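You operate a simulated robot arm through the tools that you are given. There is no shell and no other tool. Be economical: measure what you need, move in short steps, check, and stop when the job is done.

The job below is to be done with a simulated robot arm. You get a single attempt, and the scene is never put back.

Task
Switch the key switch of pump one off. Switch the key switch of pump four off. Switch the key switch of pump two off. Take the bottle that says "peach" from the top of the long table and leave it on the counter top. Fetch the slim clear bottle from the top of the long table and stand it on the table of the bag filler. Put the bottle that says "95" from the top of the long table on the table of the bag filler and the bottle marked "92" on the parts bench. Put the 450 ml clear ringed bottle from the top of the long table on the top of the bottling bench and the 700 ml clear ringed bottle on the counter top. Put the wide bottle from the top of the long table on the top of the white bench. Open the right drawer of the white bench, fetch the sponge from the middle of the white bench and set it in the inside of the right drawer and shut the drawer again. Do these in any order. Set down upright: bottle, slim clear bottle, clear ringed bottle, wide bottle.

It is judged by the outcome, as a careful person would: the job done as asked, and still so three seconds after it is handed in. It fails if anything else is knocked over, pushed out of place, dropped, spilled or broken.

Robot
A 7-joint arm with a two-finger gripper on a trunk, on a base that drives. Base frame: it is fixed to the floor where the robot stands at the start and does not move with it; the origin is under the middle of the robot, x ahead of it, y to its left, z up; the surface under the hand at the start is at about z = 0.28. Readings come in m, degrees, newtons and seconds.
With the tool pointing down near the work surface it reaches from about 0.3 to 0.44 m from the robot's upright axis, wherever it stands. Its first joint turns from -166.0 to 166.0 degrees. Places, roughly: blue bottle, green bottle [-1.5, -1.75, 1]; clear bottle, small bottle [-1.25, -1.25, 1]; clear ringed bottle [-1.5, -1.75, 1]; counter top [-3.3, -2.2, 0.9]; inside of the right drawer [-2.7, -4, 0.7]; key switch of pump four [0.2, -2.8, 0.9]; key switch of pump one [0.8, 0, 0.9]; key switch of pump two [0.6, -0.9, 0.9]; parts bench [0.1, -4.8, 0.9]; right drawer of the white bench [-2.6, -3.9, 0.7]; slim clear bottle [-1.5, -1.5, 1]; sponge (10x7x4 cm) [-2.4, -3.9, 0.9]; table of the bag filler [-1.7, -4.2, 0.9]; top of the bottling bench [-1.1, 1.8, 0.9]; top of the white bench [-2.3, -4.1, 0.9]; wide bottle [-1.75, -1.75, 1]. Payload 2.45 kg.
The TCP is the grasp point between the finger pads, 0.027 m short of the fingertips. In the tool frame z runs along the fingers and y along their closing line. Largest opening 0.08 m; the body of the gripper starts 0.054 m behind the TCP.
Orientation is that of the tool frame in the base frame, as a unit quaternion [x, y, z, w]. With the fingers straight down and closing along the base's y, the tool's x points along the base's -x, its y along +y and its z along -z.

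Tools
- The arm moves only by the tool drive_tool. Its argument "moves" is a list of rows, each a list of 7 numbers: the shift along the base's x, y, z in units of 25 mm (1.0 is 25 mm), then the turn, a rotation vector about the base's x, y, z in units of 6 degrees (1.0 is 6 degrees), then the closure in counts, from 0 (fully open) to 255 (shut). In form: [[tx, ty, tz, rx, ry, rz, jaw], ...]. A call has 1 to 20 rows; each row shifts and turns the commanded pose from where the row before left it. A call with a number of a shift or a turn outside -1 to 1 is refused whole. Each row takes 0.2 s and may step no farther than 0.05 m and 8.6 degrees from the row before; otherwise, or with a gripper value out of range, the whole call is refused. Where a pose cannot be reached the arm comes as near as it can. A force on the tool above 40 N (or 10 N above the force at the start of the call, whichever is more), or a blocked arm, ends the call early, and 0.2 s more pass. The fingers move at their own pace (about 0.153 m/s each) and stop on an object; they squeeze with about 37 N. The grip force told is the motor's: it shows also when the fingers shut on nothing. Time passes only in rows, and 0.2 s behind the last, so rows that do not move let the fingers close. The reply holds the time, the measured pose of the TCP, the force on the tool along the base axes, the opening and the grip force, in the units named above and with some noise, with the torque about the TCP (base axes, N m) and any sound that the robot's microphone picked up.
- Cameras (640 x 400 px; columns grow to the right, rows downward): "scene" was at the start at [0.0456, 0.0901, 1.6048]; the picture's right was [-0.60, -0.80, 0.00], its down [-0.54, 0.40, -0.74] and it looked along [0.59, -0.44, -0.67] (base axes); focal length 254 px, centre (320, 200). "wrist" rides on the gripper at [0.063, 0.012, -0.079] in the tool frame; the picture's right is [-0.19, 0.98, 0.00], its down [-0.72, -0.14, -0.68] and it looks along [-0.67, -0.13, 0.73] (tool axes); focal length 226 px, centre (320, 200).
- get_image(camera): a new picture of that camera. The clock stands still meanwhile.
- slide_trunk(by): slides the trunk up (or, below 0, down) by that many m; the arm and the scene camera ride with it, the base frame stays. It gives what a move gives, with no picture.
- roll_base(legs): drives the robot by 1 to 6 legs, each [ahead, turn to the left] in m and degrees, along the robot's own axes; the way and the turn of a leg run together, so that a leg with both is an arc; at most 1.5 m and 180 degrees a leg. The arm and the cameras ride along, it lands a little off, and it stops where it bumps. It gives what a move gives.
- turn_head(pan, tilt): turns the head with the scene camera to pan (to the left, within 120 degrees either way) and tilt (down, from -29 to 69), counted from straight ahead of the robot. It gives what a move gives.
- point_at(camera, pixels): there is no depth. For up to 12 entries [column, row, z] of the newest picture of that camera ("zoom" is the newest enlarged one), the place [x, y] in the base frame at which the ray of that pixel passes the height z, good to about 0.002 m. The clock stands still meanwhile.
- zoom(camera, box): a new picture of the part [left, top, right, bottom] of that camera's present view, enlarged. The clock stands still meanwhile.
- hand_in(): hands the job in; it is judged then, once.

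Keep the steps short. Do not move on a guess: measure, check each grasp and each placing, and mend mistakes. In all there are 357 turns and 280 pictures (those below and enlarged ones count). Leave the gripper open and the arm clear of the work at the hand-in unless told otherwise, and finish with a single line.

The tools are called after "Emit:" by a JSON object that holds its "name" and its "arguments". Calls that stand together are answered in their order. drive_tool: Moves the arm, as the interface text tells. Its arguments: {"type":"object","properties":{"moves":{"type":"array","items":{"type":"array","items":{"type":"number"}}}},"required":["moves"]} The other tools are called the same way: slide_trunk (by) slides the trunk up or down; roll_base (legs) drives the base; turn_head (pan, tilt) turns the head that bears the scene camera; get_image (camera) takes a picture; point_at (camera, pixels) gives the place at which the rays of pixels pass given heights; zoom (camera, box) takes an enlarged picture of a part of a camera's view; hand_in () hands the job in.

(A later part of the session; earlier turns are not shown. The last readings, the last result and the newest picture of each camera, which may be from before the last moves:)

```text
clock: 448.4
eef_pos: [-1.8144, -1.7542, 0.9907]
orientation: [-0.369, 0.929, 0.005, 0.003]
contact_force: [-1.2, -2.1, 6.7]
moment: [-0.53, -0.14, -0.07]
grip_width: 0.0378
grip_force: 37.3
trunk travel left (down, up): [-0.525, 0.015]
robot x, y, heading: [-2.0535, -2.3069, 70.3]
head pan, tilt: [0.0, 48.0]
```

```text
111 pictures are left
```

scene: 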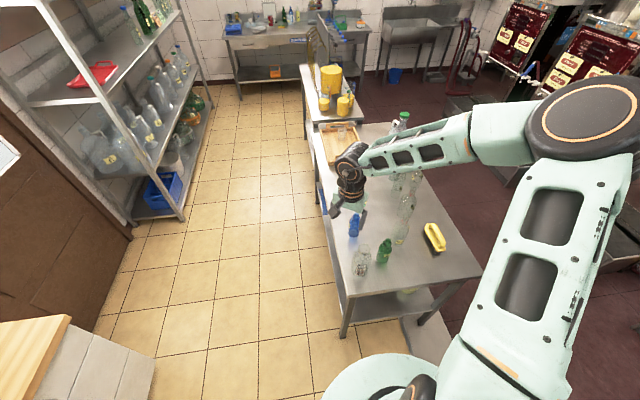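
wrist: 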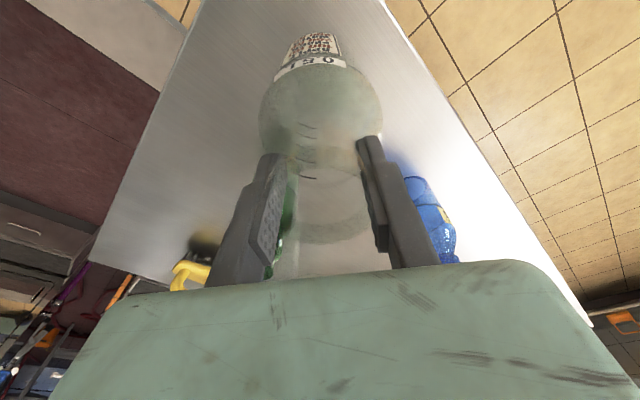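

Neck gripped under the lip (38 mm). I lift and check.

Emit:
{"name": "drive_tool", "arguments": {"moves": [[0, 0, 0.5, 0, 0, 0, 255], [0, 0, 1, 0, 0, 0, 255], [0, 0, 1, 0, 0, 0, 255], [0, 0, 1, 0, 0, 0, 255], [0, 0, 1, 0, 0, 0, 255], [0, 0, 1, 0, 0, 0, 255], [0, 0, 1, 0, 0, 0, 255], [0, 0, 1, 0, 0, 0, 255], [0, 0, 1, 0, 0, 0, 255], [0, 0, 1, 0, 0, 0, 255]]}}

Emit:
{"name": "get_image", "arguments": {"camera": "scene"}}

```text
clock: 450.6
eef_pos: [-1.815, -1.7541, 1.2281]
orientation: [-0.369, 0.929, 0.005, 0.004]
contact_force: [0.2, -0.6, -3.0]
moment: [0.0, -0.02, -0.01]
grip_width: 0.0377
grip_force: 37.0
trunk travel left (down, up): [-0.525, 0.015]
robot x, y, heading: [-2.055, -2.3044, 70.1]
head pan, tilt: [0.0, 48.0]
```

```text
110 pictures are left
```

scene: 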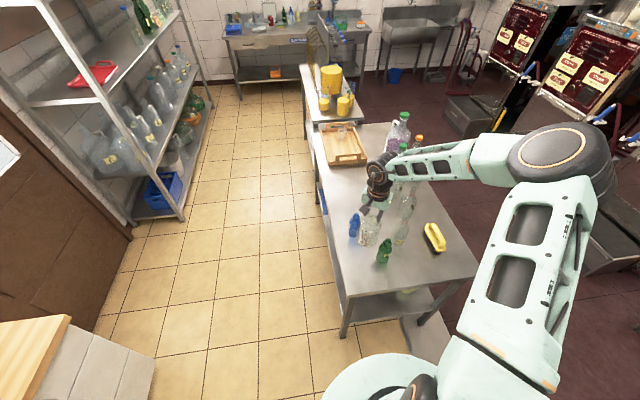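

Held. I reverse, turn around to the white bench and approach.

Emit:
{"name": "roll_base", "arguments": {"legs": [[-0.4, 0], [0, -172], [0.5, 0]]}}

Emit:
{"name": "get_image", "arguments": {"camera": "scene"}}

```text
clock: 462.9
eef_pos: [-2.4473, -3.7502, 1.2283]
orientation: [0.901, 0.434, -0.002, 0.005]
contact_force: [0.3, 0.4, -3.3]
moment: [-0.01, -0.03, -0.01]
grip_width: 0.0377
grip_force: 36.8
trunk travel left (down, up): [-0.525, 0.015]
robot x, y, heading: [-2.2956, -3.1732, -101.9]
head pan, tilt: [0.0, 48.0]
```

```text
109 pictures are left
```

scene: 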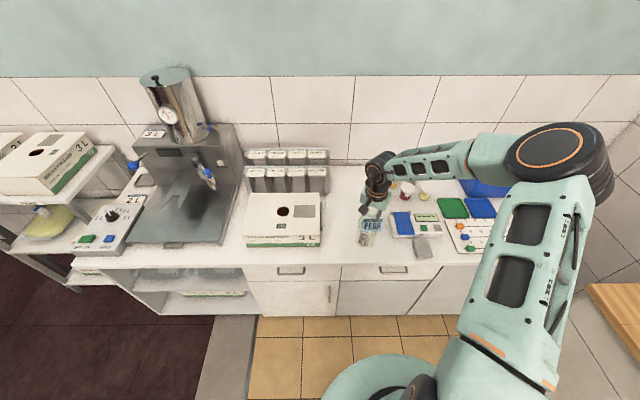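

Emit:
{"name": "point_at", "arguments": {"camera": "scene", "pixels": [[345, 243, 0.89], [322, 247, 0.89], [360, 241, 0.89], [383, 238, 0.89], [345, 264, 0.89], [413, 255, 0.89], [342, 225, 0.89]]}}

Emit:
{"name": "zoom", "arguments": {"camera": "scene", "box": [300, 180, 440, 280]}}

```text
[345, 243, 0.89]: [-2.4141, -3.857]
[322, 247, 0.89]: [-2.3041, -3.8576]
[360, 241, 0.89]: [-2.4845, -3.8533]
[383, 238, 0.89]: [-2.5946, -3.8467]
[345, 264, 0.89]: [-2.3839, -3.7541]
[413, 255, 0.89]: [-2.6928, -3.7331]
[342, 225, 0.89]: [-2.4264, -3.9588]
```

```text
4.00 times, centred on (370, 230) of scene
```

zoom: 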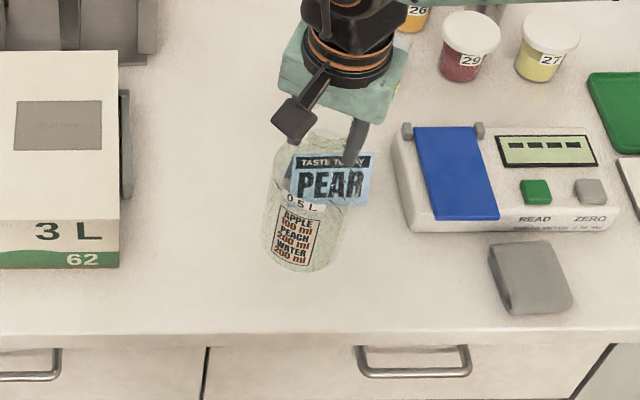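

I place the wide bottle at (-2.40,-3.86), midway between box and PEAR card.

Emit:
{"name": "drive_tool", "arguments": {"moves": [[0.38, -0.88, 0, 0, 0, 0, 255], [0.38, -0.88, 0, 0, 0, 0, 255], [0.38, -0.88, 0, 0, 0, 0, 255], [0.38, -0.88, 0, 0, 0, 0, 255], [0.38, -0.88, 0, 0, 0, 0, 255], [0, 0, -1, 0, 0, 0, 255], [0, 0, -1, 0, 0, 0, 255], [0, 0, -1, 0, 0, 0, 255], [0, 0, -1, 0, 0, 0, 255], [0, 0, -1, 0, 0, 0, 255]]}}

Emit:
{"name": "zoom", "arguments": {"camera": "scene", "box": [280, 180, 420, 280]}}

```text
clock: 465.1
eef_pos: [-2.4002, -3.8615, 1.1027]
orientation: [0.901, 0.434, -0.002, 0.005]
contact_force: [0.7, 0.0, -3.2]
moment: [0.03, -0.01, 0.0]
grip_width: 0.0377
grip_force: 37.3
trunk travel left (down, up): [-0.525, 0.015]
robot x, y, heading: [-2.294, -3.1712, -101.7]
head pan, tilt: [0.0, 48.0]
```

```text
4.00 times, centred on (350, 230) of scene
```

zoom: 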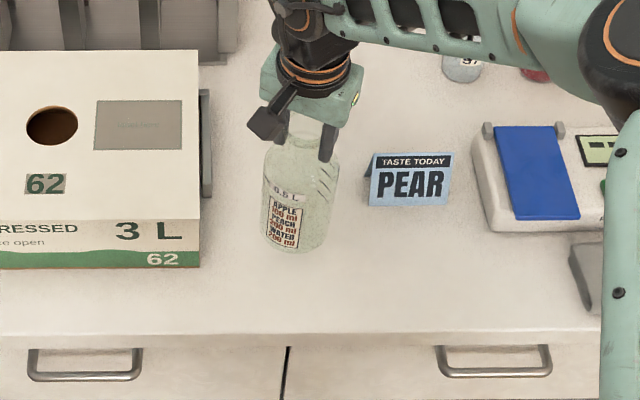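

Clear all round. I creep down to contact.

Emit:
{"name": "drive_tool", "arguments": {"moves": [[0, 0, -0.4, 0, 0, 0, 255], [0, 0, -0.4, 0, 0, 0, 255], [0, 0, -0.2, 0, 0, 0, 255]]}}

Emit:
{"name": "drive_tool", "arguments": {"moves": [[0, 0, -0.25, 0, 0, 0, 255], [0, 0, -0.2, 0, 0, 0, 255]]}}

```text
clock: 465.9
eef_pos: [-2.4013, -3.8606, 1.0783]
orientation: [0.901, 0.434, -0.002, 0.005]
contact_force: [-0.8, 0.0, -3.4]
moment: [0.0, -0.01, 0.01]
grip_width: 0.0376
grip_force: 37.4
trunk travel left (down, up): [-0.525, 0.015]
robot x, y, heading: [-2.2921, -3.169, -101.9]
head pan, tilt: [0.0, 48.0]
```

```text
clock: 466.5
eef_pos: [-2.4009, -3.8604, 1.0674]
orientation: [0.901, 0.434, -0.002, 0.005]
contact_force: [0.5, -0.2, -3.2]
moment: [0.01, -0.03, -0.03]
grip_width: 0.0377
grip_force: 37.4
trunk travel left (down, up): [-0.525, 0.015]
robot x, y, heading: [-2.293, -3.172, -101.9]
head pan, tilt: [0.0, 48.0]
```

Emit:
{"name": "drive_tool", "arguments": {"moves": [[0, 0, -0.2, 0, 0, 0, 255], [0, 0, -0.2, 0, 0, 0, 255]]}}

```text
clock: 467.1
eef_pos: [-2.4007, -3.8605, 1.0565]
orientation: [0.9, 0.435, -0.002, 0.005]
contact_force: [-0.1, 0.0, -3.1]
moment: [-0.01, 0.0, 0.02]
grip_width: 0.0378
grip_force: 36.8
trunk travel left (down, up): [-0.525, 0.015]
robot x, y, heading: [-2.2928, -3.1726, -101.9]
head pan, tilt: [0.0, 48.0]
```

Emit:
{"name": "drive_tool", "arguments": {"moves": [[0, 0, -0.2, 0, 0, 0, 255], [0, 0, -0.2, 0, 0, 0, 255]]}}

Emit:
{"name": "zoom", "arguments": {"camera": "scene", "box": [300, 190, 400, 270]}}

```text
clock: 467.7
eef_pos: [-2.4004, -3.8597, 1.0502]
orientation: [0.901, 0.435, -0.004, 0.007]
contact_force: [1.3, 2.9, 25.1]
moment: [1.06, 0.29, -0.11]
grip_width: 0.0377
grip_force: 37.1
trunk travel left (down, up): [-0.525, 0.015]
robot x, y, heading: [-2.2895, -3.1665, -101.8]
head pan, tilt: [0.0, 48.0]
```

```text
5.00 times, centred on (350, 230) of scene
```

zoom: 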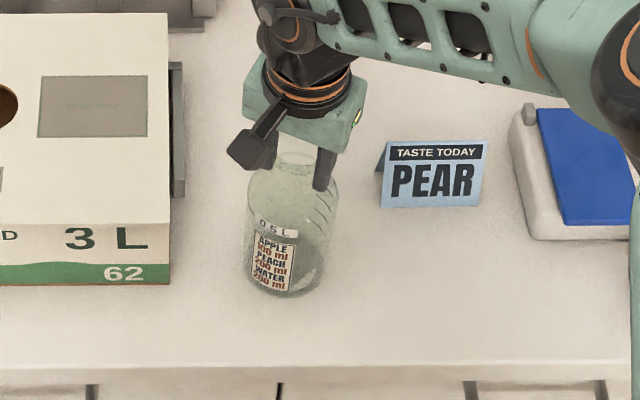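

Contact at 1.052 (bench ≈0.87). I release and lift.

Emit:
{"name": "drive_tool", "arguments": {"moves": [[0, 0, 0.1, 0, 0, 0, 255], [0, 0, 0, 0, 0, 0, 120], [0, 0, 0, 0, 0, 0, 60], [0, 0, 0, 0, 0, 0, 0], [0, 0, 0, 0, 0, 0, 0], [0, 0, 0.5, 0, 0, 0, 0], [0, 0, 1, 0, 0, 0, 0], [0, 0, 1, 0, 0, 0, 0], [0, 0, 1, 0, 0, 0, 0], [0, 0, 1, 0, 0, 0, 0], [0, 0, 1, 0, 0, 0, 0], [0, 0, 1, 0, 0, 0, 0], [0, 0, 1, 0, 0, 0, 0], [0, 0, 1, 0, 0, 0, 0]]}}

Emit:
{"name": "get_image", "arguments": {"camera": "scene"}}

Emit:
{"name": "zoom", "arguments": {"camera": "scene", "box": [60, 70, 340, 280]}}

```text
clock: 468.6
eef_pos: [-2.401, -3.8632, 1.0578]
orientation: [0.901, 0.435, -0.006, 0.009]
contact_force: [1.1, 2.3, 38.5]
moment: [0.74, 0.93, -0.07]
grip_width: 0.0642
grip_force: 0.0
trunk travel left (down, up): [-0.525, 0.015]
robot x, y, heading: [-2.2915, -3.1726, -101.8]
head pan, tilt: [0.0, 48.0]
stopped in row 4: the force on the tool passed its limit at 52 N (the readings are from after the stop); the commanded pose is now the measured one
```

```text
105 pictures are left
```

scene: 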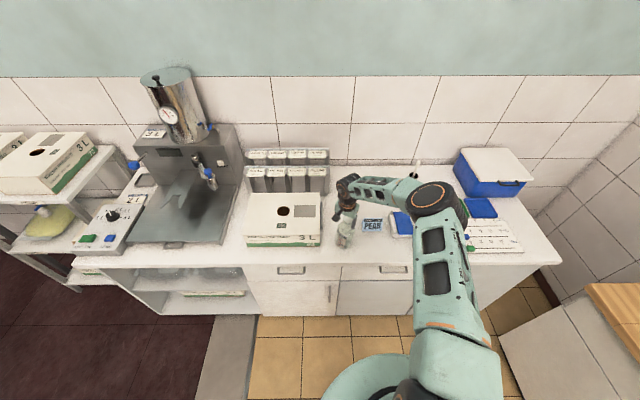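

```text
1.90 times, centred on (200, 175) of scene
```

zoom: 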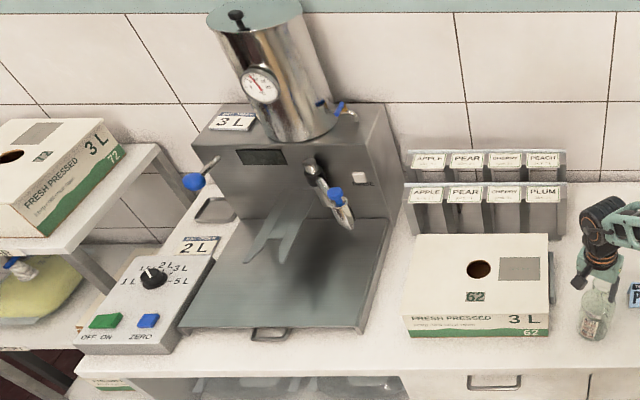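

Tips were sliding on the shoulder; I raise a bit while opening and then lift out.

Emit:
{"name": "drive_tool", "arguments": {"moves": [[0, 0, 0.3, 0, 0, 0, 75], [0, 0, 0.2, 0, 0, 0, 40], [0, 0, 0.2, 0, 0, 0, 0], [0, 0, 0.5, 0, 0, 0, 0], [0, 0, 1, 0, 0, 0, 0], [0, 0, 1, 0, 0, 0, 0], [0, 0, 1, 0, 0, 0, 0], [0, 0, 1, 0, 0, 0, 0], [0, 0, 1, 0, 0, 0, 0], [0, 0, 1, 0, 0, 0, 0], [0, 0, 1, 0, 0, 0, 0], [0, 0, 1, 0, 0, 0, 0], [0, 0, 1, 0, 0, 0, 0]]}}

Emit:
{"name": "zoom", "arguments": {"camera": "scene", "box": [290, 180, 430, 280]}}

```text
clock: 471.4
eef_pos: [-2.4011, -3.8622, 1.3081]
orientation: [0.901, 0.433, -0.004, 0.006]
contact_force: [-0.1, 0.2, 0.3]
moment: [0.01, 0.0, 0.02]
grip_width: 0.08
grip_force: 0.0
trunk travel left (down, up): [-0.525, 0.015]
robot x, y, heading: [-2.2892, -3.1675, -101.9]
head pan, tilt: [0.0, 48.0]
```

```text
4.00 times, centred on (360, 230) of scene
```

zoom: 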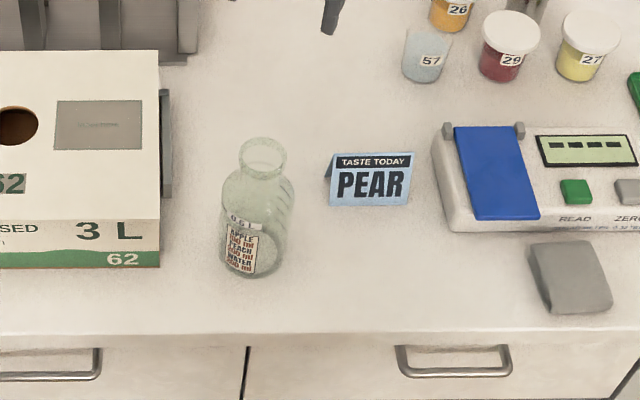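

Wide bottle stands well. I measure the bag filler area: plate and control box.

Emit:
{"name": "point_at", "arguments": {"camera": "scene", "pixels": [[185, 222, 0.9], [185, 222, 0.95], [228, 243, 0.9], [127, 241, 0.9], [232, 185, 0.9], [160, 187, 0.9], [100, 228, 0.93], [75, 267, 0.87], [245, 262, 0.87]]}}

Emit:
{"name": "zoom", "arguments": {"camera": "scene", "box": [110, 140, 250, 270]}}

```text
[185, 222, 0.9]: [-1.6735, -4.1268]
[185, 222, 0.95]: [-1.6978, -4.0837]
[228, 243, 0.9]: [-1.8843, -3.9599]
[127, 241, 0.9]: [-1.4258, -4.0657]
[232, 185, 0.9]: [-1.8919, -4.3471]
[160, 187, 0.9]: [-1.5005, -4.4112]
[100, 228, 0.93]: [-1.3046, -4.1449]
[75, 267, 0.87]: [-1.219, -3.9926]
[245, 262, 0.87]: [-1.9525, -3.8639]
```

```text
3.08 times, centred on (180, 205) of scene
```

zoom: 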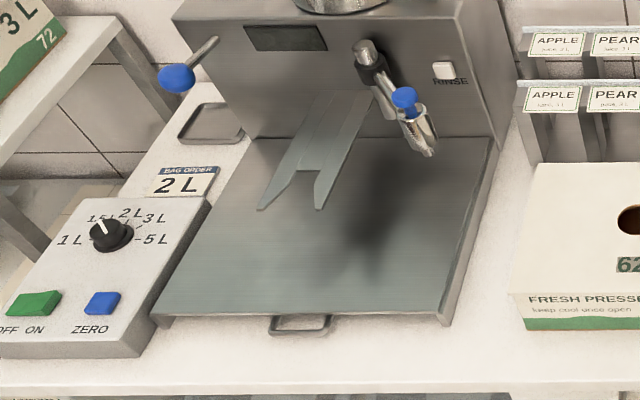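

The stainless plate in front of the filler (centre ≈(-1.68,-4.13)) is the bag filler's table. Next I fetch bottle 95: retract, reverse and drive to the table's west side.

Emit:
{"name": "drive_tool", "arguments": {"moves": [[0.15, 0.98, 0, 0, 0, 0, 0], [0.15, 0.98, 0, 0, 0, 0, 0], [0.15, 0.98, 0, 0, 0, 0, 0], [0.15, 0.98, 0, 0, 0, 0, 0], [0.15, 0.98, 0, 0, 0, 0, 0], [0.15, 0.98, 0, 0, 0, 0, 0], [0.15, 0.98, 0, 0, 0, 0, 0], [0.15, 0.98, 0, 0, 0, 0, 0]]}}

Emit:
{"name": "roll_base", "arguments": {"legs": [[-0.3, 0], [0, -165], [1.0, 0], [0, -70]]}}

Emit:
{"name": "get_image", "arguments": {"camera": "scene"}}

```text
clock: 473.2
eef_pos: [-2.3709, -3.6647, 1.3083]
orientation: [0.901, 0.434, -0.004, 0.007]
contact_force: [0.0, 0.6, 0.3]
moment: [-0.03, 0.01, 0.04]
grip_width: 0.08
grip_force: 0.1
trunk travel left (down, up): [-0.525, 0.015]
robot x, y, heading: [-2.2925, -3.1699, -101.9]
head pan, tilt: [0.0, 48.0]
```

```text
clock: 490.1
eef_pos: [-1.8255, -1.6492, 1.3076]
orientation: [0.032, 0.999, 0.004, 0.006]
contact_force: [-1.1, -1.1, 0.2]
moment: [0.03, 0.02, 0.01]
grip_width: 0.0799
grip_force: 0.0
trunk travel left (down, up): [-0.525, 0.015]
robot x, y, heading: [-2.2766, -1.8698, 23.1]
head pan, tilt: [0.0, 48.0]
```

```text
101 pictures are left
```

scene: 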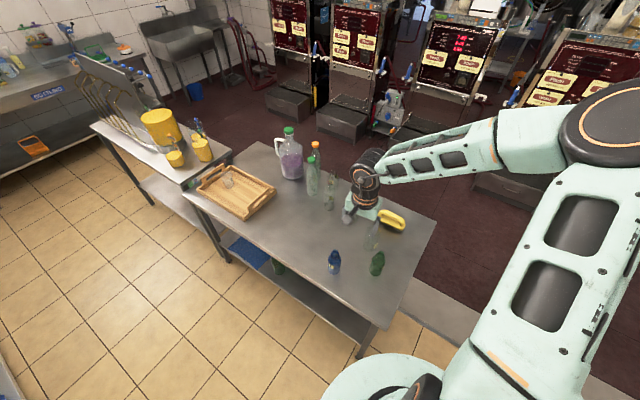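

Emit:
{"name": "zoom", "arguments": {"camera": "scene", "box": [300, 230, 400, 290]}}

```text
6.40 times, centred on (350, 260) of scene
```

zoom: 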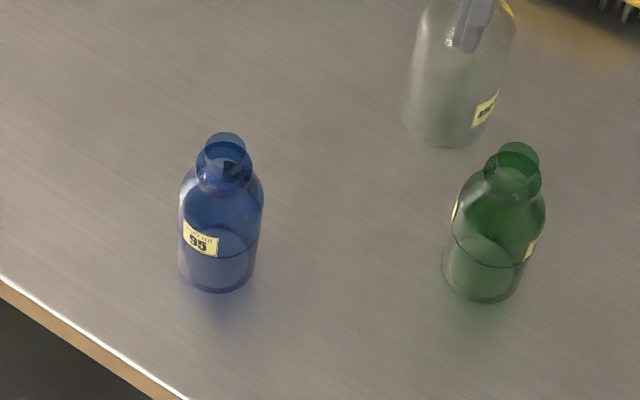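

Emit:
{"name": "point_at", "arguments": {"camera": "zoom", "pixels": [[225, 145, 0.95], [225, 145, 0.98], [218, 262, 0.81], [223, 168, 0.947]]}}

```text
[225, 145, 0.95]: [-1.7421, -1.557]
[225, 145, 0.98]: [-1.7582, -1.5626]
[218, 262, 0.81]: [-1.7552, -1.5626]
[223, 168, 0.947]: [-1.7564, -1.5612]
```

95 stands at (-1.756,-1.562). I move above it and check in the wrist view.

Emit:
{"name": "drive_tool", "arguments": {"moves": [[0.278, 0.349, -0.99, 0, 0, 0, 0], [0.278, 0.349, -0.99, 0, 0, 0, 0], [0.278, 0.349, -0.99, 0, 0, 0, 0], [0.278, 0.349, -0.99, 0, 0, 0, 0], [0.278, 0.349, -0.99, 0, 0, 0, 0], [0.278, 0.349, -0.99, 0, 0, 0, 0], [0.278, 0.349, -0.99, 0, 0, 0, 0], [0.278, 0.349, -0.99, 0, 0, 0, 0], [0.278, 0.349, -0.99, 0, 0, 0, 0], [0.278, 0.349, -0.99, 0, 0, 0, 0]]}}

Emit:
{"name": "zoom", "arguments": {"camera": "wrist", "box": [240, 20, 400, 180]}}

```text
clock: 492.3
eef_pos: [-1.7547, -1.5626, 1.0589]
orientation: [0.033, 0.999, 0.004, 0.006]
contact_force: [-0.3, 0.6, -0.4]
moment: [-0.01, 0.02, 0.01]
grip_width: 0.0799
grip_force: 0.0
trunk travel left (down, up): [-0.525, 0.015]
robot x, y, heading: [-2.2764, -1.8684, 22.8]
head pan, tilt: [0.0, 48.0]
```

```text
2.50 times, centred on (320, 100) of wrist
```

zoom: 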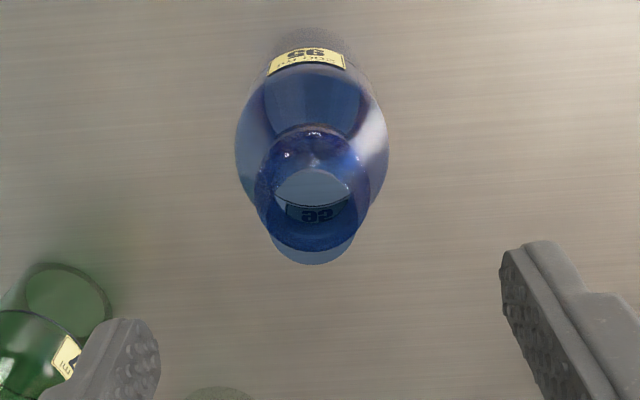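

Centred. I descend to z≈0.956, close and lift.

Emit:
{"name": "drive_tool", "arguments": {"moves": [[0, -0.05, -1, 0, 0, 0, 0], [0, 0, -1, 0, 0, 0, 0], [0, 0, -1, 0, 0, 0, 0], [0, 0, -1, 0, 0, 0, 0], [0, 0, -0.12, 0, 0, 0, 0], [0, 0, 0, 0, 0, 0, 255], [0, 0, 0, 0, 0, 0, 255], [0, 0, 0, 0, 0, 0, 255]]}}

Emit:
{"name": "drive_tool", "arguments": {"moves": [[0, 0, 0.5, 0, 0, 0, 255], [0, 0, 1, 0, 0, 0, 255], [0, 0, 1, 0, 0, 0, 255], [0, 0, 1, 0, 0, 0, 255], [0, 0, 1, 0, 0, 0, 255], [0, 0, 1, 0, 0, 0, 255], [0, 0, 1, 0, 0, 0, 255], [0, 0, 1, 0, 0, 0, 255], [0, 0, 1, 0, 0, 0, 255], [0, 0, 1, 0, 0, 0, 255]]}}

Emit:
{"name": "get_image", "arguments": {"camera": "wrist"}}

```text
clock: 494.1
eef_pos: [-1.7546, -1.5634, 0.9558]
orientation: [0.033, 0.999, 0.005, 0.007]
contact_force: [0.6, -1.9, 6.1]
moment: [-0.36, -0.16, -0.04]
grip_width: 0.0348
grip_force: 36.3
trunk travel left (down, up): [-0.525, 0.015]
robot x, y, heading: [-2.2789, -1.8695, 23.1]
head pan, tilt: [0.0, 48.0]
```

```text
clock: 496.3
eef_pos: [-1.7558, -1.5639, 1.195]
orientation: [0.032, 0.999, 0.004, 0.007]
contact_force: [0.0, -0.1, -2.0]
moment: [0.01, 0.0, -0.01]
grip_width: 0.0347
grip_force: 36.9
trunk travel left (down, up): [-0.525, 0.015]
robot x, y, heading: [-2.2804, -1.8657, 23.1]
head pan, tilt: [0.0, 48.0]
```

```text
98 pictures are left
```

wrist: 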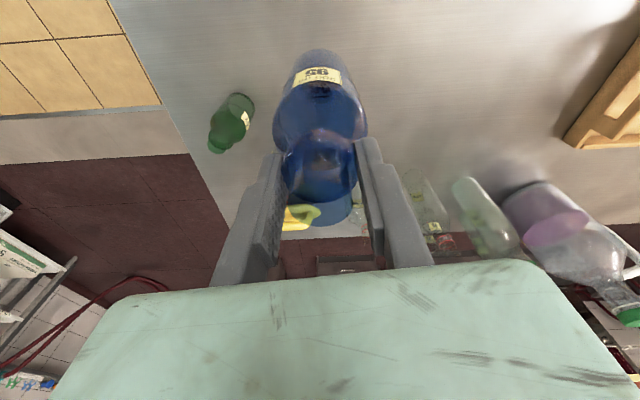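

Held. I drive to the bag filler.

Emit:
{"name": "roll_base", "arguments": {"legs": [[0, -118], [0.95, 0], [0, 65], [0.85, 0], [0, -72]]}}

Emit:
{"name": "get_image", "arguments": {"camera": "scene"}}

```text
clock: 516.6
eef_pos: [-1.6966, -3.8558, 1.1947]
orientation: [0.901, 0.434, -0.003, 0.006]
contact_force: [0.6, -0.2, -1.6]
moment: [0.01, 0.01, 0.01]
grip_width: 0.0338
grip_force: 37.1
trunk travel left (down, up): [-0.525, 0.015]
robot x, y, heading: [-1.6509, -3.248, -102.2]
head pan, tilt: [0.0, 48.0]
```

```text
97 pictures are left
```

scene: 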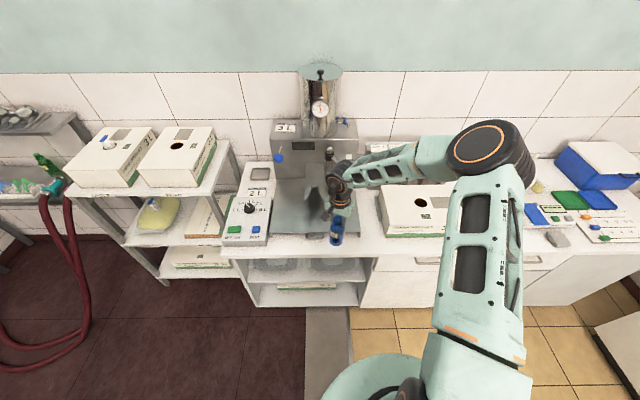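

Emit:
{"name": "zoom", "arguments": {"camera": "scene", "box": [230, 150, 390, 260]}}

Emit:
{"name": "get_image", "arguments": {"camera": "wrist"}}

```text
3.64 times, centred on (310, 205) of scene
```

zoom: 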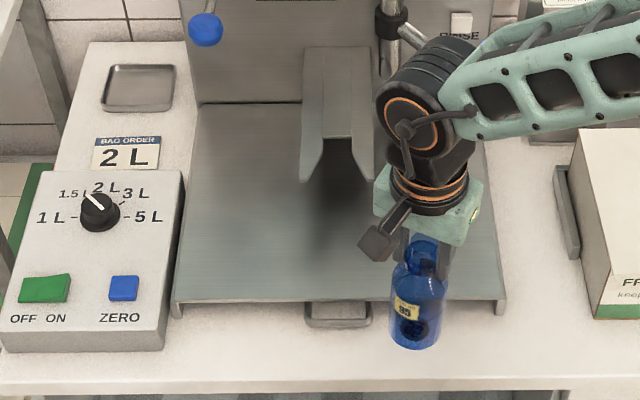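

```text
95 pictures are left
```

wrist: 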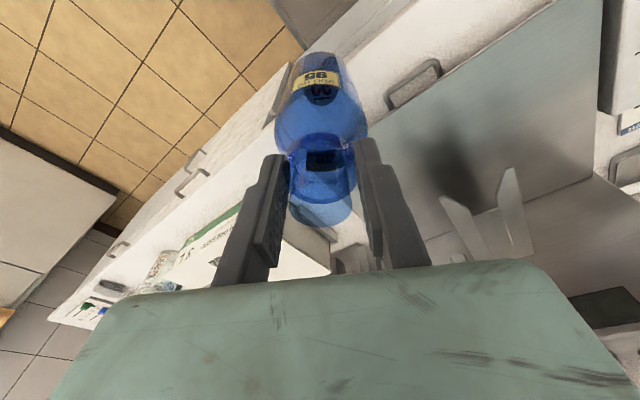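

Emit:
{"name": "point_at", "arguments": {"camera": "zoom", "pixels": [[430, 262, 0.9], [240, 255, 0.9], [178, 305, 0.9], [502, 303, 0.9], [310, 178, 0.98], [310, 178, 1.05], [200, 105, 0.9], [430, 262, 0.88]]}}

```text
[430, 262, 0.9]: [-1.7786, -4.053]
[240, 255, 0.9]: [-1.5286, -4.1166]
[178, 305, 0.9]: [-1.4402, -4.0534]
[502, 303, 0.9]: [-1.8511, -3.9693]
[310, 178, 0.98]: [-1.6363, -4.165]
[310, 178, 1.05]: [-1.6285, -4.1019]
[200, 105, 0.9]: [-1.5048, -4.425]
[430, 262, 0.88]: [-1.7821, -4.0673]
```

I move forward 0.2 m to bring the plate within reach.

Emit:
{"name": "roll_base", "arguments": {"legs": [[0.2, 0]]}}

Emit:
{"name": "get_image", "arguments": {"camera": "scene"}}

Emit:
{"name": "get_image", "arguments": {"camera": "wrist"}}

```text
clock: 518.2
eef_pos: [-1.74, -4.0496, 1.1928]
orientation: [0.901, 0.433, -0.002, 0.006]
contact_force: [-0.5, -1.3, -1.3]
moment: [0.02, -0.02, 0.02]
grip_width: 0.0335
grip_force: 36.4
trunk travel left (down, up): [-0.525, 0.015]
robot x, y, heading: [-1.6873, -3.448, -101.8]
head pan, tilt: [0.0, 48.0]
```

```text
94 pictures are left
```

scene: 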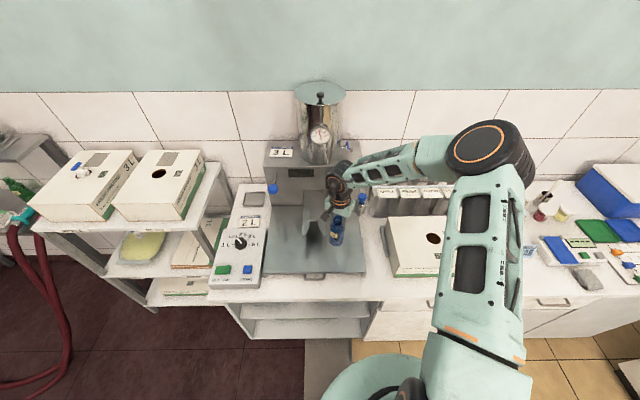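

```text
93 pictures are left
```

wrist: 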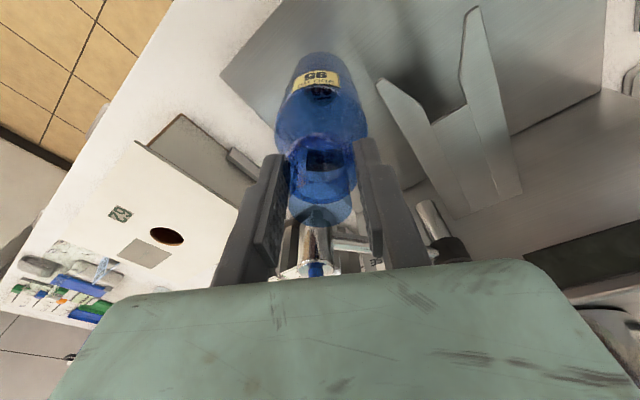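

Emit:
{"name": "point_at", "arguments": {"camera": "wrist", "pixels": [[313, 230, 1.1], [313, 230, 1.2], [313, 230, 1.25], [313, 275, 1.25], [313, 275, 1.3], [430, 215, 1.1], [430, 215, 1.2]]}}

Emit:
{"name": "zoom", "arguments": {"camera": "scene", "box": [250, 130, 410, 290]}}

```text
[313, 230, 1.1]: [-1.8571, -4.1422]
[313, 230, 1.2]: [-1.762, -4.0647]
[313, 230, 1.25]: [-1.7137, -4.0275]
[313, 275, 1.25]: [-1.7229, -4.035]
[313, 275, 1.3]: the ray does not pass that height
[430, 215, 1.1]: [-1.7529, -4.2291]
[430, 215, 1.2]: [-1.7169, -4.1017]
```

```text
2.50 times, centred on (330, 210) of scene
```

zoom: 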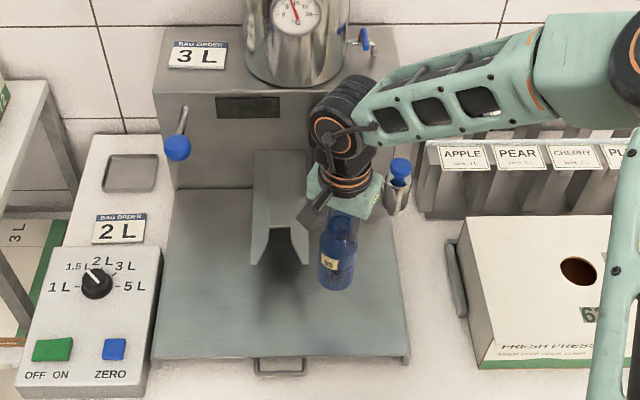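

The faucet is to the right-rear; I shift 4.5 cm right of the fork and lower onto the plate's front right.

Emit:
{"name": "drive_tool", "arguments": {"moves": [[-0.9, 0, 0, 0, 0, 0, 255], [-0.9, 0, 0, 0, 0, 0, 255], [0, 0, -1, 0, 0, 0, 255], [0, 0, -1, 0, 0, 0, 255], [0, 0, -1, 0, 0, 0, 255], [0, 0, -1, 0, 0, 0, 255], [0, 0, -0.6, 0, 0, 0, 255]]}}

Emit:
{"name": "zoom", "arguments": {"camera": "scene", "box": [250, 130, 410, 290]}}

```text
clock: 519.8
eef_pos: [-1.7852, -4.0502, 1.0785]
orientation: [0.901, 0.433, -0.003, 0.007]
contact_force: [-0.1, -0.1, -1.0]
moment: [0.01, 0.0, 0.02]
grip_width: 0.0334
grip_force: 37.1
trunk travel left (down, up): [-0.525, 0.015]
robot x, y, heading: [-1.6895, -3.444, -101.9]
head pan, tilt: [0.0, 48.0]
```

```text
2.50 times, centred on (330, 210) of scene
```

zoom: 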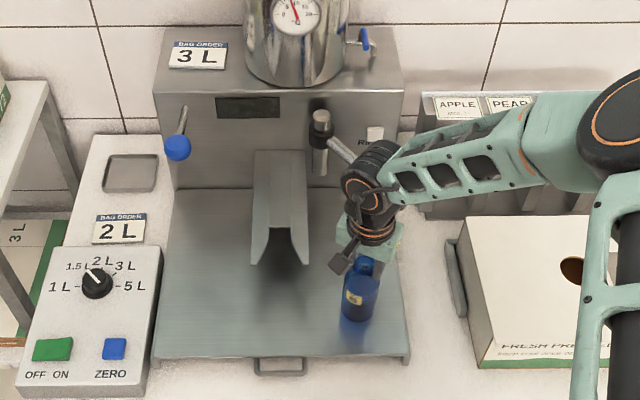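

Well on the plate. I creep down.

Emit:
{"name": "drive_tool", "arguments": {"moves": [[0, 0, -0.3, 0, 0, 0, 255], [0, 0, -0.3, 0, 0, 0, 255]]}}

Emit:
{"name": "drive_tool", "arguments": {"moves": [[0, 0, -0.25, 0, 0, 0, 255], [0, 0, -0.25, 0, 0, 0, 255]]}}

```text
clock: 520.4
eef_pos: [-1.7844, -4.0494, 1.0643]
orientation: [0.902, 0.433, -0.004, 0.007]
contact_force: [-0.4, 1.1, -0.2]
moment: [0.06, 0.07, -0.02]
grip_width: 0.0336
grip_force: 36.6
trunk travel left (down, up): [-0.525, 0.015]
robot x, y, heading: [-1.6899, -3.4442, -102.2]
head pan, tilt: [0.0, 48.0]
```

```text
clock: 520.9
eef_pos: [-1.7837, -4.0521, 1.0633]
orientation: [0.902, 0.432, -0.005, 0.009]
contact_force: [2.0, 8.2, 25.3]
moment: [1.03, 0.35, -0.3]
grip_width: 0.0336
grip_force: 36.8
trunk travel left (down, up): [-0.525, 0.015]
robot x, y, heading: [-1.6877, -3.4471, -102.1]
head pan, tilt: [0.0, 48.0]
stopped in row 2: the force on the tool passed its limit at 47 N (the readings are from after the stop); the commanded pose is now the measured one
```

Contact at 1.063. I release and lift.

Emit:
{"name": "drive_tool", "arguments": {"moves": [[0, 0, 0.1, 0, 0, 0, 255], [0, 0, 0.05, 0, 0, 0, 120], [0, 0, 0.1, 0, 0, 0, 40], [0, 0, 0.1, 0, 0, 0, 0], [0, 0, 0.5, 0, 0, 0, 0], [0, 0, 1, 0, 0, 0, 0], [0, 0, 1, 0, 0, 0, 0], [0, 0, 1, 0, 0, 0, 0], [0, 0, 1, 0, 0, 0, 0], [0, 0, 1, 0, 0, 0, 0], [0, 0, 1, 0, 0, 0, 0], [0, 0, 1, 0, 0, 0, 0], [0, 0, 1, 0, 0, 0, 0]]}}

Emit:
{"name": "zoom", "arguments": {"camera": "scene", "box": [230, 130, 410, 290]}}

```text
clock: 523.7
eef_pos: [-1.783, -4.0519, 1.2828]
orientation: [0.901, 0.433, -0.006, 0.009]
contact_force: [0.0, -0.1, 0.1]
moment: [-0.01, 0.01, 0.0]
grip_width: 0.08
grip_force: 0.0
trunk travel left (down, up): [-0.525, 0.015]
robot x, y, heading: [-1.6899, -3.4424, -102.1]
head pan, tilt: [0.0, 48.0]
```

```text
2.50 times, centred on (320, 210) of scene
```

zoom: 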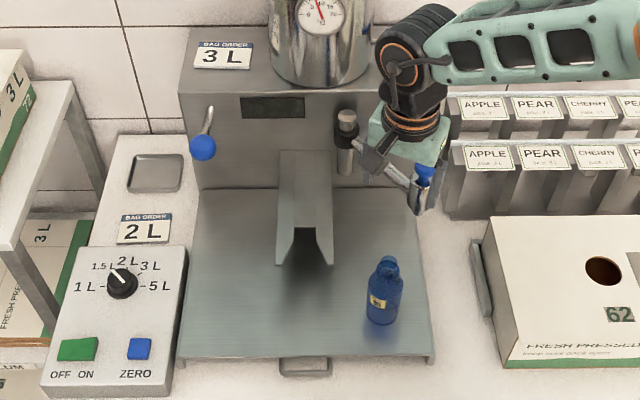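

95 stands on the bag filler's table. Next the slim 330 ml bottle: I drive round to the aisle side.

Emit:
{"name": "drive_tool", "arguments": {"moves": [[0.1, 0.9, 0.3, 0, 0, 0, 0], [0.1, 0.9, 0.3, 0, 0, 0, 0], [0.1, 0.9, 0.3, 0, 0, 0, 0], [0.1, 0.9, 0.3, 0, 0, 0, 0], [0.1, 0.9, 0, 0, 0, 0, 0]]}}

Emit:
{"name": "roll_base", "arguments": {"legs": [[-0.5, 0], [0, 95], [0.85, 0], [0, 97], [1.45, 0], [0, 78]]}}

Emit:
{"name": "get_image", "arguments": {"camera": "scene"}}

```text
clock: 524.9
eef_pos: [-1.7701, -3.939, 1.3132]
orientation: [0.901, 0.433, -0.006, 0.01]
contact_force: [-1.1, 0.2, 0.3]
moment: [-0.03, 0.01, 0.03]
grip_width: 0.0799
grip_force: 0.1
trunk travel left (down, up): [-0.525, 0.015]
robot x, y, heading: [-1.688, -3.4454, -102.1]
head pan, tilt: [0.0, 48.0]
```

```text
clock: 550.4
eef_pos: [-1.2118, -1.544, 1.3128]
orientation: [0.941, -0.338, -0.01, 0.003]
contact_force: [0.1, -0.1, 0.7]
moment: [0.02, 0.01, 0.04]
grip_width: 0.0799
grip_force: 0.1
trunk travel left (down, up): [-0.525, 0.015]
robot x, y, heading: [-0.714, -1.634, 167.0]
head pan, tilt: [0.0, 48.0]
```

```text
89 pictures are left
```

scene: 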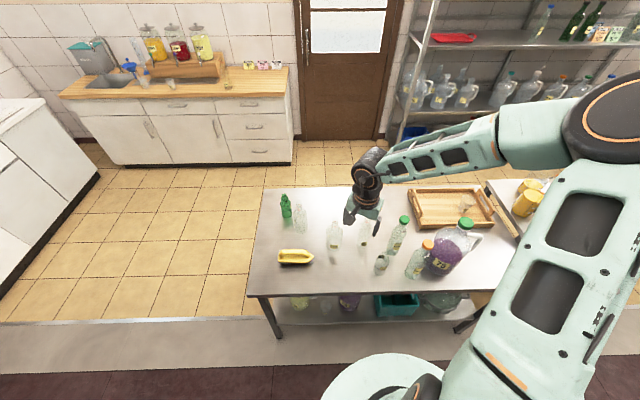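

Emit:
{"name": "roll_base", "arguments": {"legs": [[0.12, 0]]}}

Emit:
{"name": "drive_tool", "arguments": {"moves": [[0.7, -0.7, 0, 0, 0, 0, 0], [0.7, -0.7, 0, 0, 0, 0, 0], [0.7, -0.7, 0, 0, 0, 0, 0], [0.7, -0.7, 0, 0, 0, 0, 0], [0.5, -0.7, 0, 0, 0, 0, 0]]}}

Emit:
{"name": "zoom", "arguments": {"camera": "scene", "box": [310, 190, 470, 300]}}

```text
clock: 551.6
eef_pos: [-1.3283, -1.5168, 1.3107]
orientation: [0.941, -0.338, -0.009, 0.004]
contact_force: [-0.8, -0.2, 0.2]
moment: [-0.01, -0.02, 0.02]
grip_width: 0.0802
grip_force: 0.0
trunk travel left (down, up): [-0.525, 0.015]
robot x, y, heading: [-0.8374, -1.6064, 167.6]
head pan, tilt: [0.0, 48.0]
```

```text
clock: 552.9
eef_pos: [-1.244, -1.6071, 1.313]
orientation: [0.941, -0.338, -0.011, 0.003]
contact_force: [0.6, 0.6, 0.1]
moment: [-0.01, -0.03, -0.02]
grip_width: 0.0801
grip_force: 0.1
trunk travel left (down, up): [-0.525, 0.015]
robot x, y, heading: [-0.8335, -1.6057, 167.0]
head pan, tilt: [0.0, 48.0]
```

```text
3.64 times, centred on (390, 245) of scene
```

zoom: 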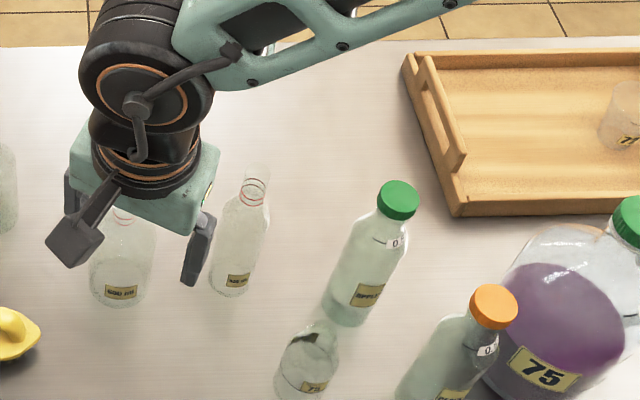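

Emit:
{"name": "point_at", "arguments": {"camera": "zoom", "pixels": [[234, 280, 0.81], [257, 172, 0.95], [257, 172, 1.0], [257, 172, 1.05], [495, 300, 1.0], [495, 300, 1.05], [495, 300, 1.1], [345, 310, 0.81], [398, 190, 1.05]]}}

Emit:
{"name": "zoom", "arguments": {"camera": "scene", "box": [380, 230, 480, 330]}}

```text
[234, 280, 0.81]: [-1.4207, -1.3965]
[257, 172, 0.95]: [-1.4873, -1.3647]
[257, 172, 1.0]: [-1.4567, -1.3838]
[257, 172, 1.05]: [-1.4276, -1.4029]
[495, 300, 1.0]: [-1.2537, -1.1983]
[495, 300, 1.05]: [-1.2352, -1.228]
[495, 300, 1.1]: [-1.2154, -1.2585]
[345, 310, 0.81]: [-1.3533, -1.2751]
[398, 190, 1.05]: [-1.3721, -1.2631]
```

```text
4.00 times, centred on (430, 280) of scene
```

zoom: 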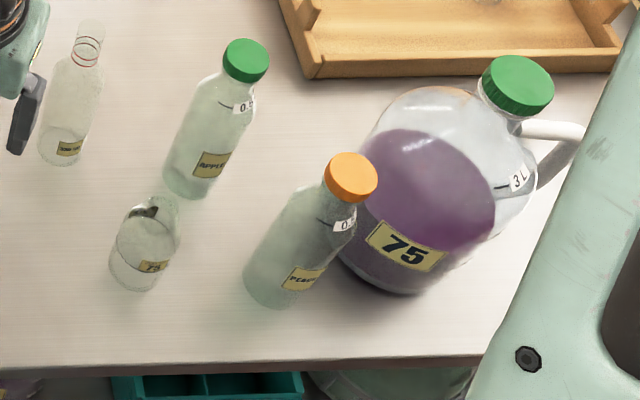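

330 ml slim bottle: base (-1.421,-1.397), top ≈1.06. I move above it.

Emit:
{"name": "drive_tool", "arguments": {"moves": [[-0.787, 0.911, -0.3, 0, 0, 0, 0], [-0.787, 0.911, -0.3, 0, 0, 0, 0], [-0.787, 0.911, -0.6, 0, 0, 0, 0], [-0.787, 0.911, -0.8, 0, 0, 0, 0], [-0.787, 0.911, -0.8, 0, 0, 0, 0], [-0.787, 0.911, -0.8, 0, 0, 0, 0], [-0.787, 0.911, -0.8, 0, 0, 0, 0], [-0.787, 0.911, -0.8, 0, 0, 0, 0], [-0.787, 0.911, -0.8, 0, 0, 0, 0]]}}

Emit:
{"name": "zoom", "arguments": {"camera": "wrist", "box": [240, 20, 400, 180]}}

Emit:
{"name": "get_image", "arguments": {"camera": "scene"}}

```text
clock: 554.9
eef_pos: [-1.423, -1.3989, 1.1607]
orientation: [0.941, -0.337, -0.009, 0.003]
contact_force: [-0.7, -0.4, 0.0]
moment: [0.02, -0.01, 0.02]
grip_width: 0.08
grip_force: 0.0
trunk travel left (down, up): [-0.525, 0.015]
robot x, y, heading: [-0.8335, -1.6102, 167.2]
head pan, tilt: [0.0, 48.0]
```

```text
2.50 times, centred on (320, 100) of wrist
```

zoom: 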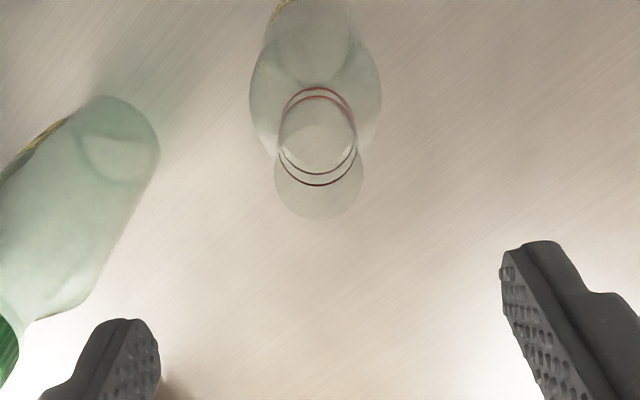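

```text
85 pictures are left
```

scene: 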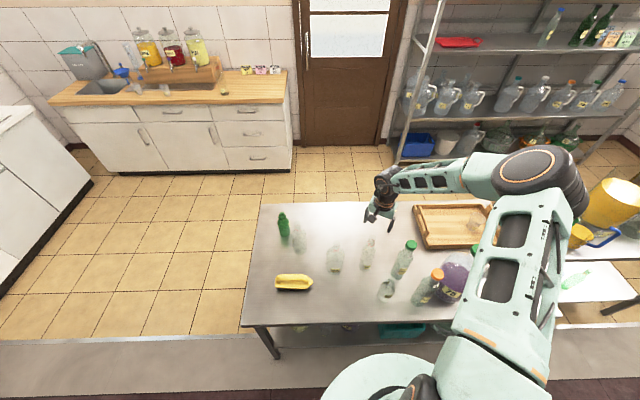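

Emit:
{"name": "point_at", "arguments": {"camera": "wrist", "pixels": [[319.2, 92, 1.03], [319.2, 92, 1.06]]}}

Emit:
{"name": "zoom", "arguments": {"camera": "scene", "box": [345, 225, 405, 275]}}

```text
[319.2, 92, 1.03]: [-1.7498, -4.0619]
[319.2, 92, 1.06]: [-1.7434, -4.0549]
```

```text
8.00 times, centred on (375, 250) of scene
```

zoom: 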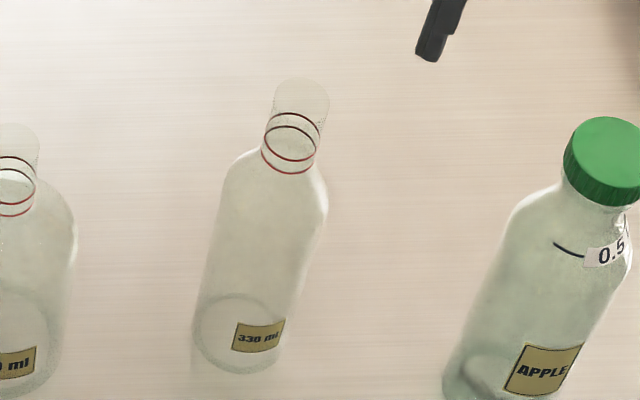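

Emit:
{"name": "point_at", "arguments": {"camera": "zoom", "pixels": [[302, 100, 1.02], [302, 100, 1.04], [302, 100, 1.06], [246, 335, 0.81], [246, 335, 0.8]]}}

Emit:
{"name": "zoom", "arguments": {"camera": "wrist", "box": [280, 50, 360, 130]}}

Emit:
{"name": "point_at", "arguments": {"camera": "zoom", "pixels": [[316, 203, 1.02], [316, 203, 1.04], [316, 203, 1.06]]}}

```text
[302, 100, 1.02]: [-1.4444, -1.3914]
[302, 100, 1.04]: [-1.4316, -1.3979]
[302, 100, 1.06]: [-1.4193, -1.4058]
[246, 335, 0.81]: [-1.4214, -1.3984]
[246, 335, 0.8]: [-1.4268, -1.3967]
```

```text
5.00 times, centred on (320, 90) of wrist
```

zoom: 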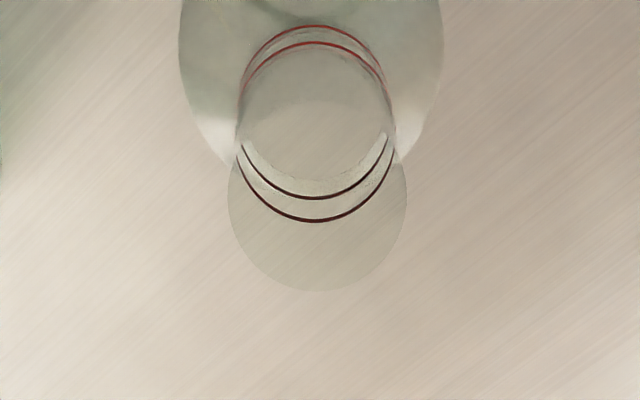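

```text
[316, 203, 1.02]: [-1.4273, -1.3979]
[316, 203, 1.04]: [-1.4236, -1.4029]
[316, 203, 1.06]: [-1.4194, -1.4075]
```

Rim (-1.420,-1.405,1.058). I descend to z≈1.034, close and lift.

Emit:
{"name": "drive_tool", "arguments": {"moves": [[0.08, -0.22, -1, 0, 0, 0, 0], [0, 0, -1, 0, 0, 0, 0], [0, 0, -1, 0, 0, 0, 0], [0, 0, -1, 0, 0, 0, 0], [0, 0, -1, 0, 0, 0, 0], [0, 0, -0.05, 0, 0, 0, 0], [0, 0, 0, 0, 0, 0, 255], [0, 0, 0, 0, 0, 0, 255], [0, 0, 0, 0, 0, 0, 255]]}}

Emit:
{"name": "drive_tool", "arguments": {"moves": [[0, 0, 0.5, 0, 0, 0, 255], [0, 0, 1, 0, 0, 0, 255], [0, 0, 1, 0, 0, 0, 255], [0, 0, 1, 0, 0, 0, 255], [0, 0, 1, 0, 0, 0, 255], [0, 0, 1, 0, 0, 0, 255], [0, 0, 1, 0, 0, 0, 255], [0, 0, 1, 0, 0, 0, 255], [0, 0, 1, 0, 0, 0, 255], [0, 0, 1, 0, 0, 0, 255], [0, 0, 1, 0, 0, 0, 255]]}}

Emit:
{"name": "get_image", "arguments": {"camera": "scene"}}

```text
clock: 556.9
eef_pos: [-1.4201, -1.4061, 1.0351]
orientation: [0.941, -0.338, -0.009, 0.004]
contact_force: [0.6, 0.6, -0.5]
moment: [-0.02, -0.01, 0.0]
grip_width: 0.0238
grip_force: 36.7
trunk travel left (down, up): [-0.525, 0.015]
robot x, y, heading: [-0.8332, -1.6103, 167.3]
head pan, tilt: [0.0, 48.0]
```

```text
clock: 559.2
eef_pos: [-1.4207, -1.4051, 1.2991]
orientation: [0.941, -0.338, -0.01, 0.003]
contact_force: [0.2, -0.6, -1.8]
moment: [0.02, 0.03, -0.01]
grip_width: 0.0239
grip_force: 37.0
trunk travel left (down, up): [-0.525, 0.015]
robot x, y, heading: [-0.8325, -1.6055, 167.1]
head pan, tilt: [0.0, 48.0]
```

```text
82 pictures are left
```

scene: 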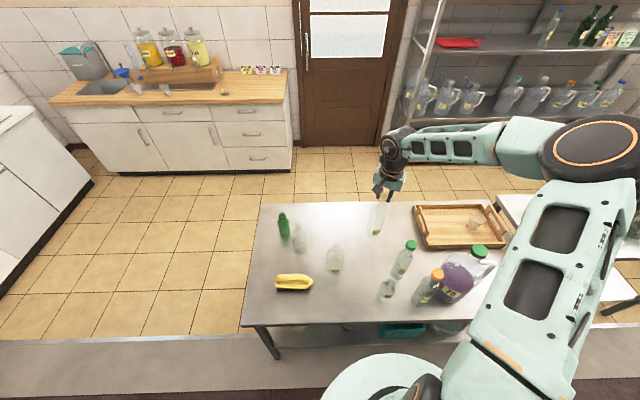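

Held. I reverse clear of the table and drive to the bag filler.

Emit:
{"name": "roll_base", "arguments": {"legs": [[-0.3, 0], [0, 98], [1.35, 0], [0, -59], [0.8, 0], [0, 52]]}}

Emit:
{"name": "get_image", "arguments": {"camera": "scene"}}

```text
clock: 580.9
eef_pos: [-1.6001, -3.9458, 1.299]
orientation: [0.905, 0.425, -0.005, 0.01]
contact_force: [0.8, 0.4, -2.8]
moment: [0.03, -0.01, 0.01]
grip_width: 0.024
grip_force: 36.8
trunk travel left (down, up): [-0.525, 0.015]
robot x, y, heading: [-1.3985, -3.3612, -102.7]
head pan, tilt: [0.0, 48.0]
```

```text
81 pictures are left
```

scene: 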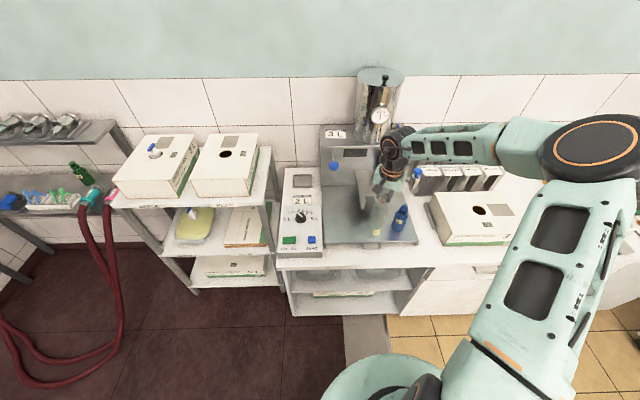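

Emit:
{"name": "roll_base", "arguments": {"legs": [[0.13, 0]]}}

Emit:
{"name": "get_image", "arguments": {"camera": "scene"}}

Emit:
{"name": "zoom", "arguments": {"camera": "scene", "box": [270, 130, 430, 280]}}

```text
clock: 582.1
eef_pos: [-1.6292, -4.0753, 1.2976]
orientation: [0.904, 0.427, -0.004, 0.009]
contact_force: [-1.2, 0.0, -2.5]
moment: [0.03, -0.01, 0.05]
grip_width: 0.0242
grip_force: 37.1
trunk travel left (down, up): [-0.525, 0.015]
robot x, y, heading: [-1.4258, -3.4899, -103.2]
head pan, tilt: [0.0, 48.0]
```

```text
80 pictures are left
```

scene: 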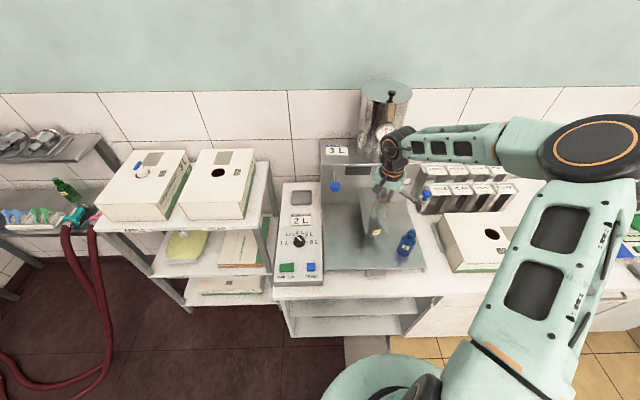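

```text
2.67 times, centred on (350, 205) of scene
```

zoom: 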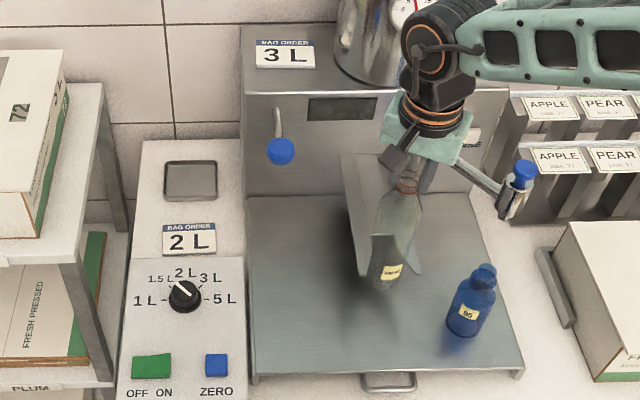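

Emit:
{"name": "point_at", "arguments": {"camera": "zoom", "pixels": [[300, 330, 0.917], [255, 368, 0.917], [520, 365, 0.917], [362, 272, 1.0], [362, 272, 1.05], [345, 170, 1.05], [300, 315, 0.917]]}}

```text
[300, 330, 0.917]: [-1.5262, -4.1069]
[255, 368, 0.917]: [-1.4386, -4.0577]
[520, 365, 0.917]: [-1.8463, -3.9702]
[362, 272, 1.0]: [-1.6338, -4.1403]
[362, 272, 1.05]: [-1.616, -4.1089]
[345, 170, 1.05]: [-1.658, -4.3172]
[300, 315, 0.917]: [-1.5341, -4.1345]
```

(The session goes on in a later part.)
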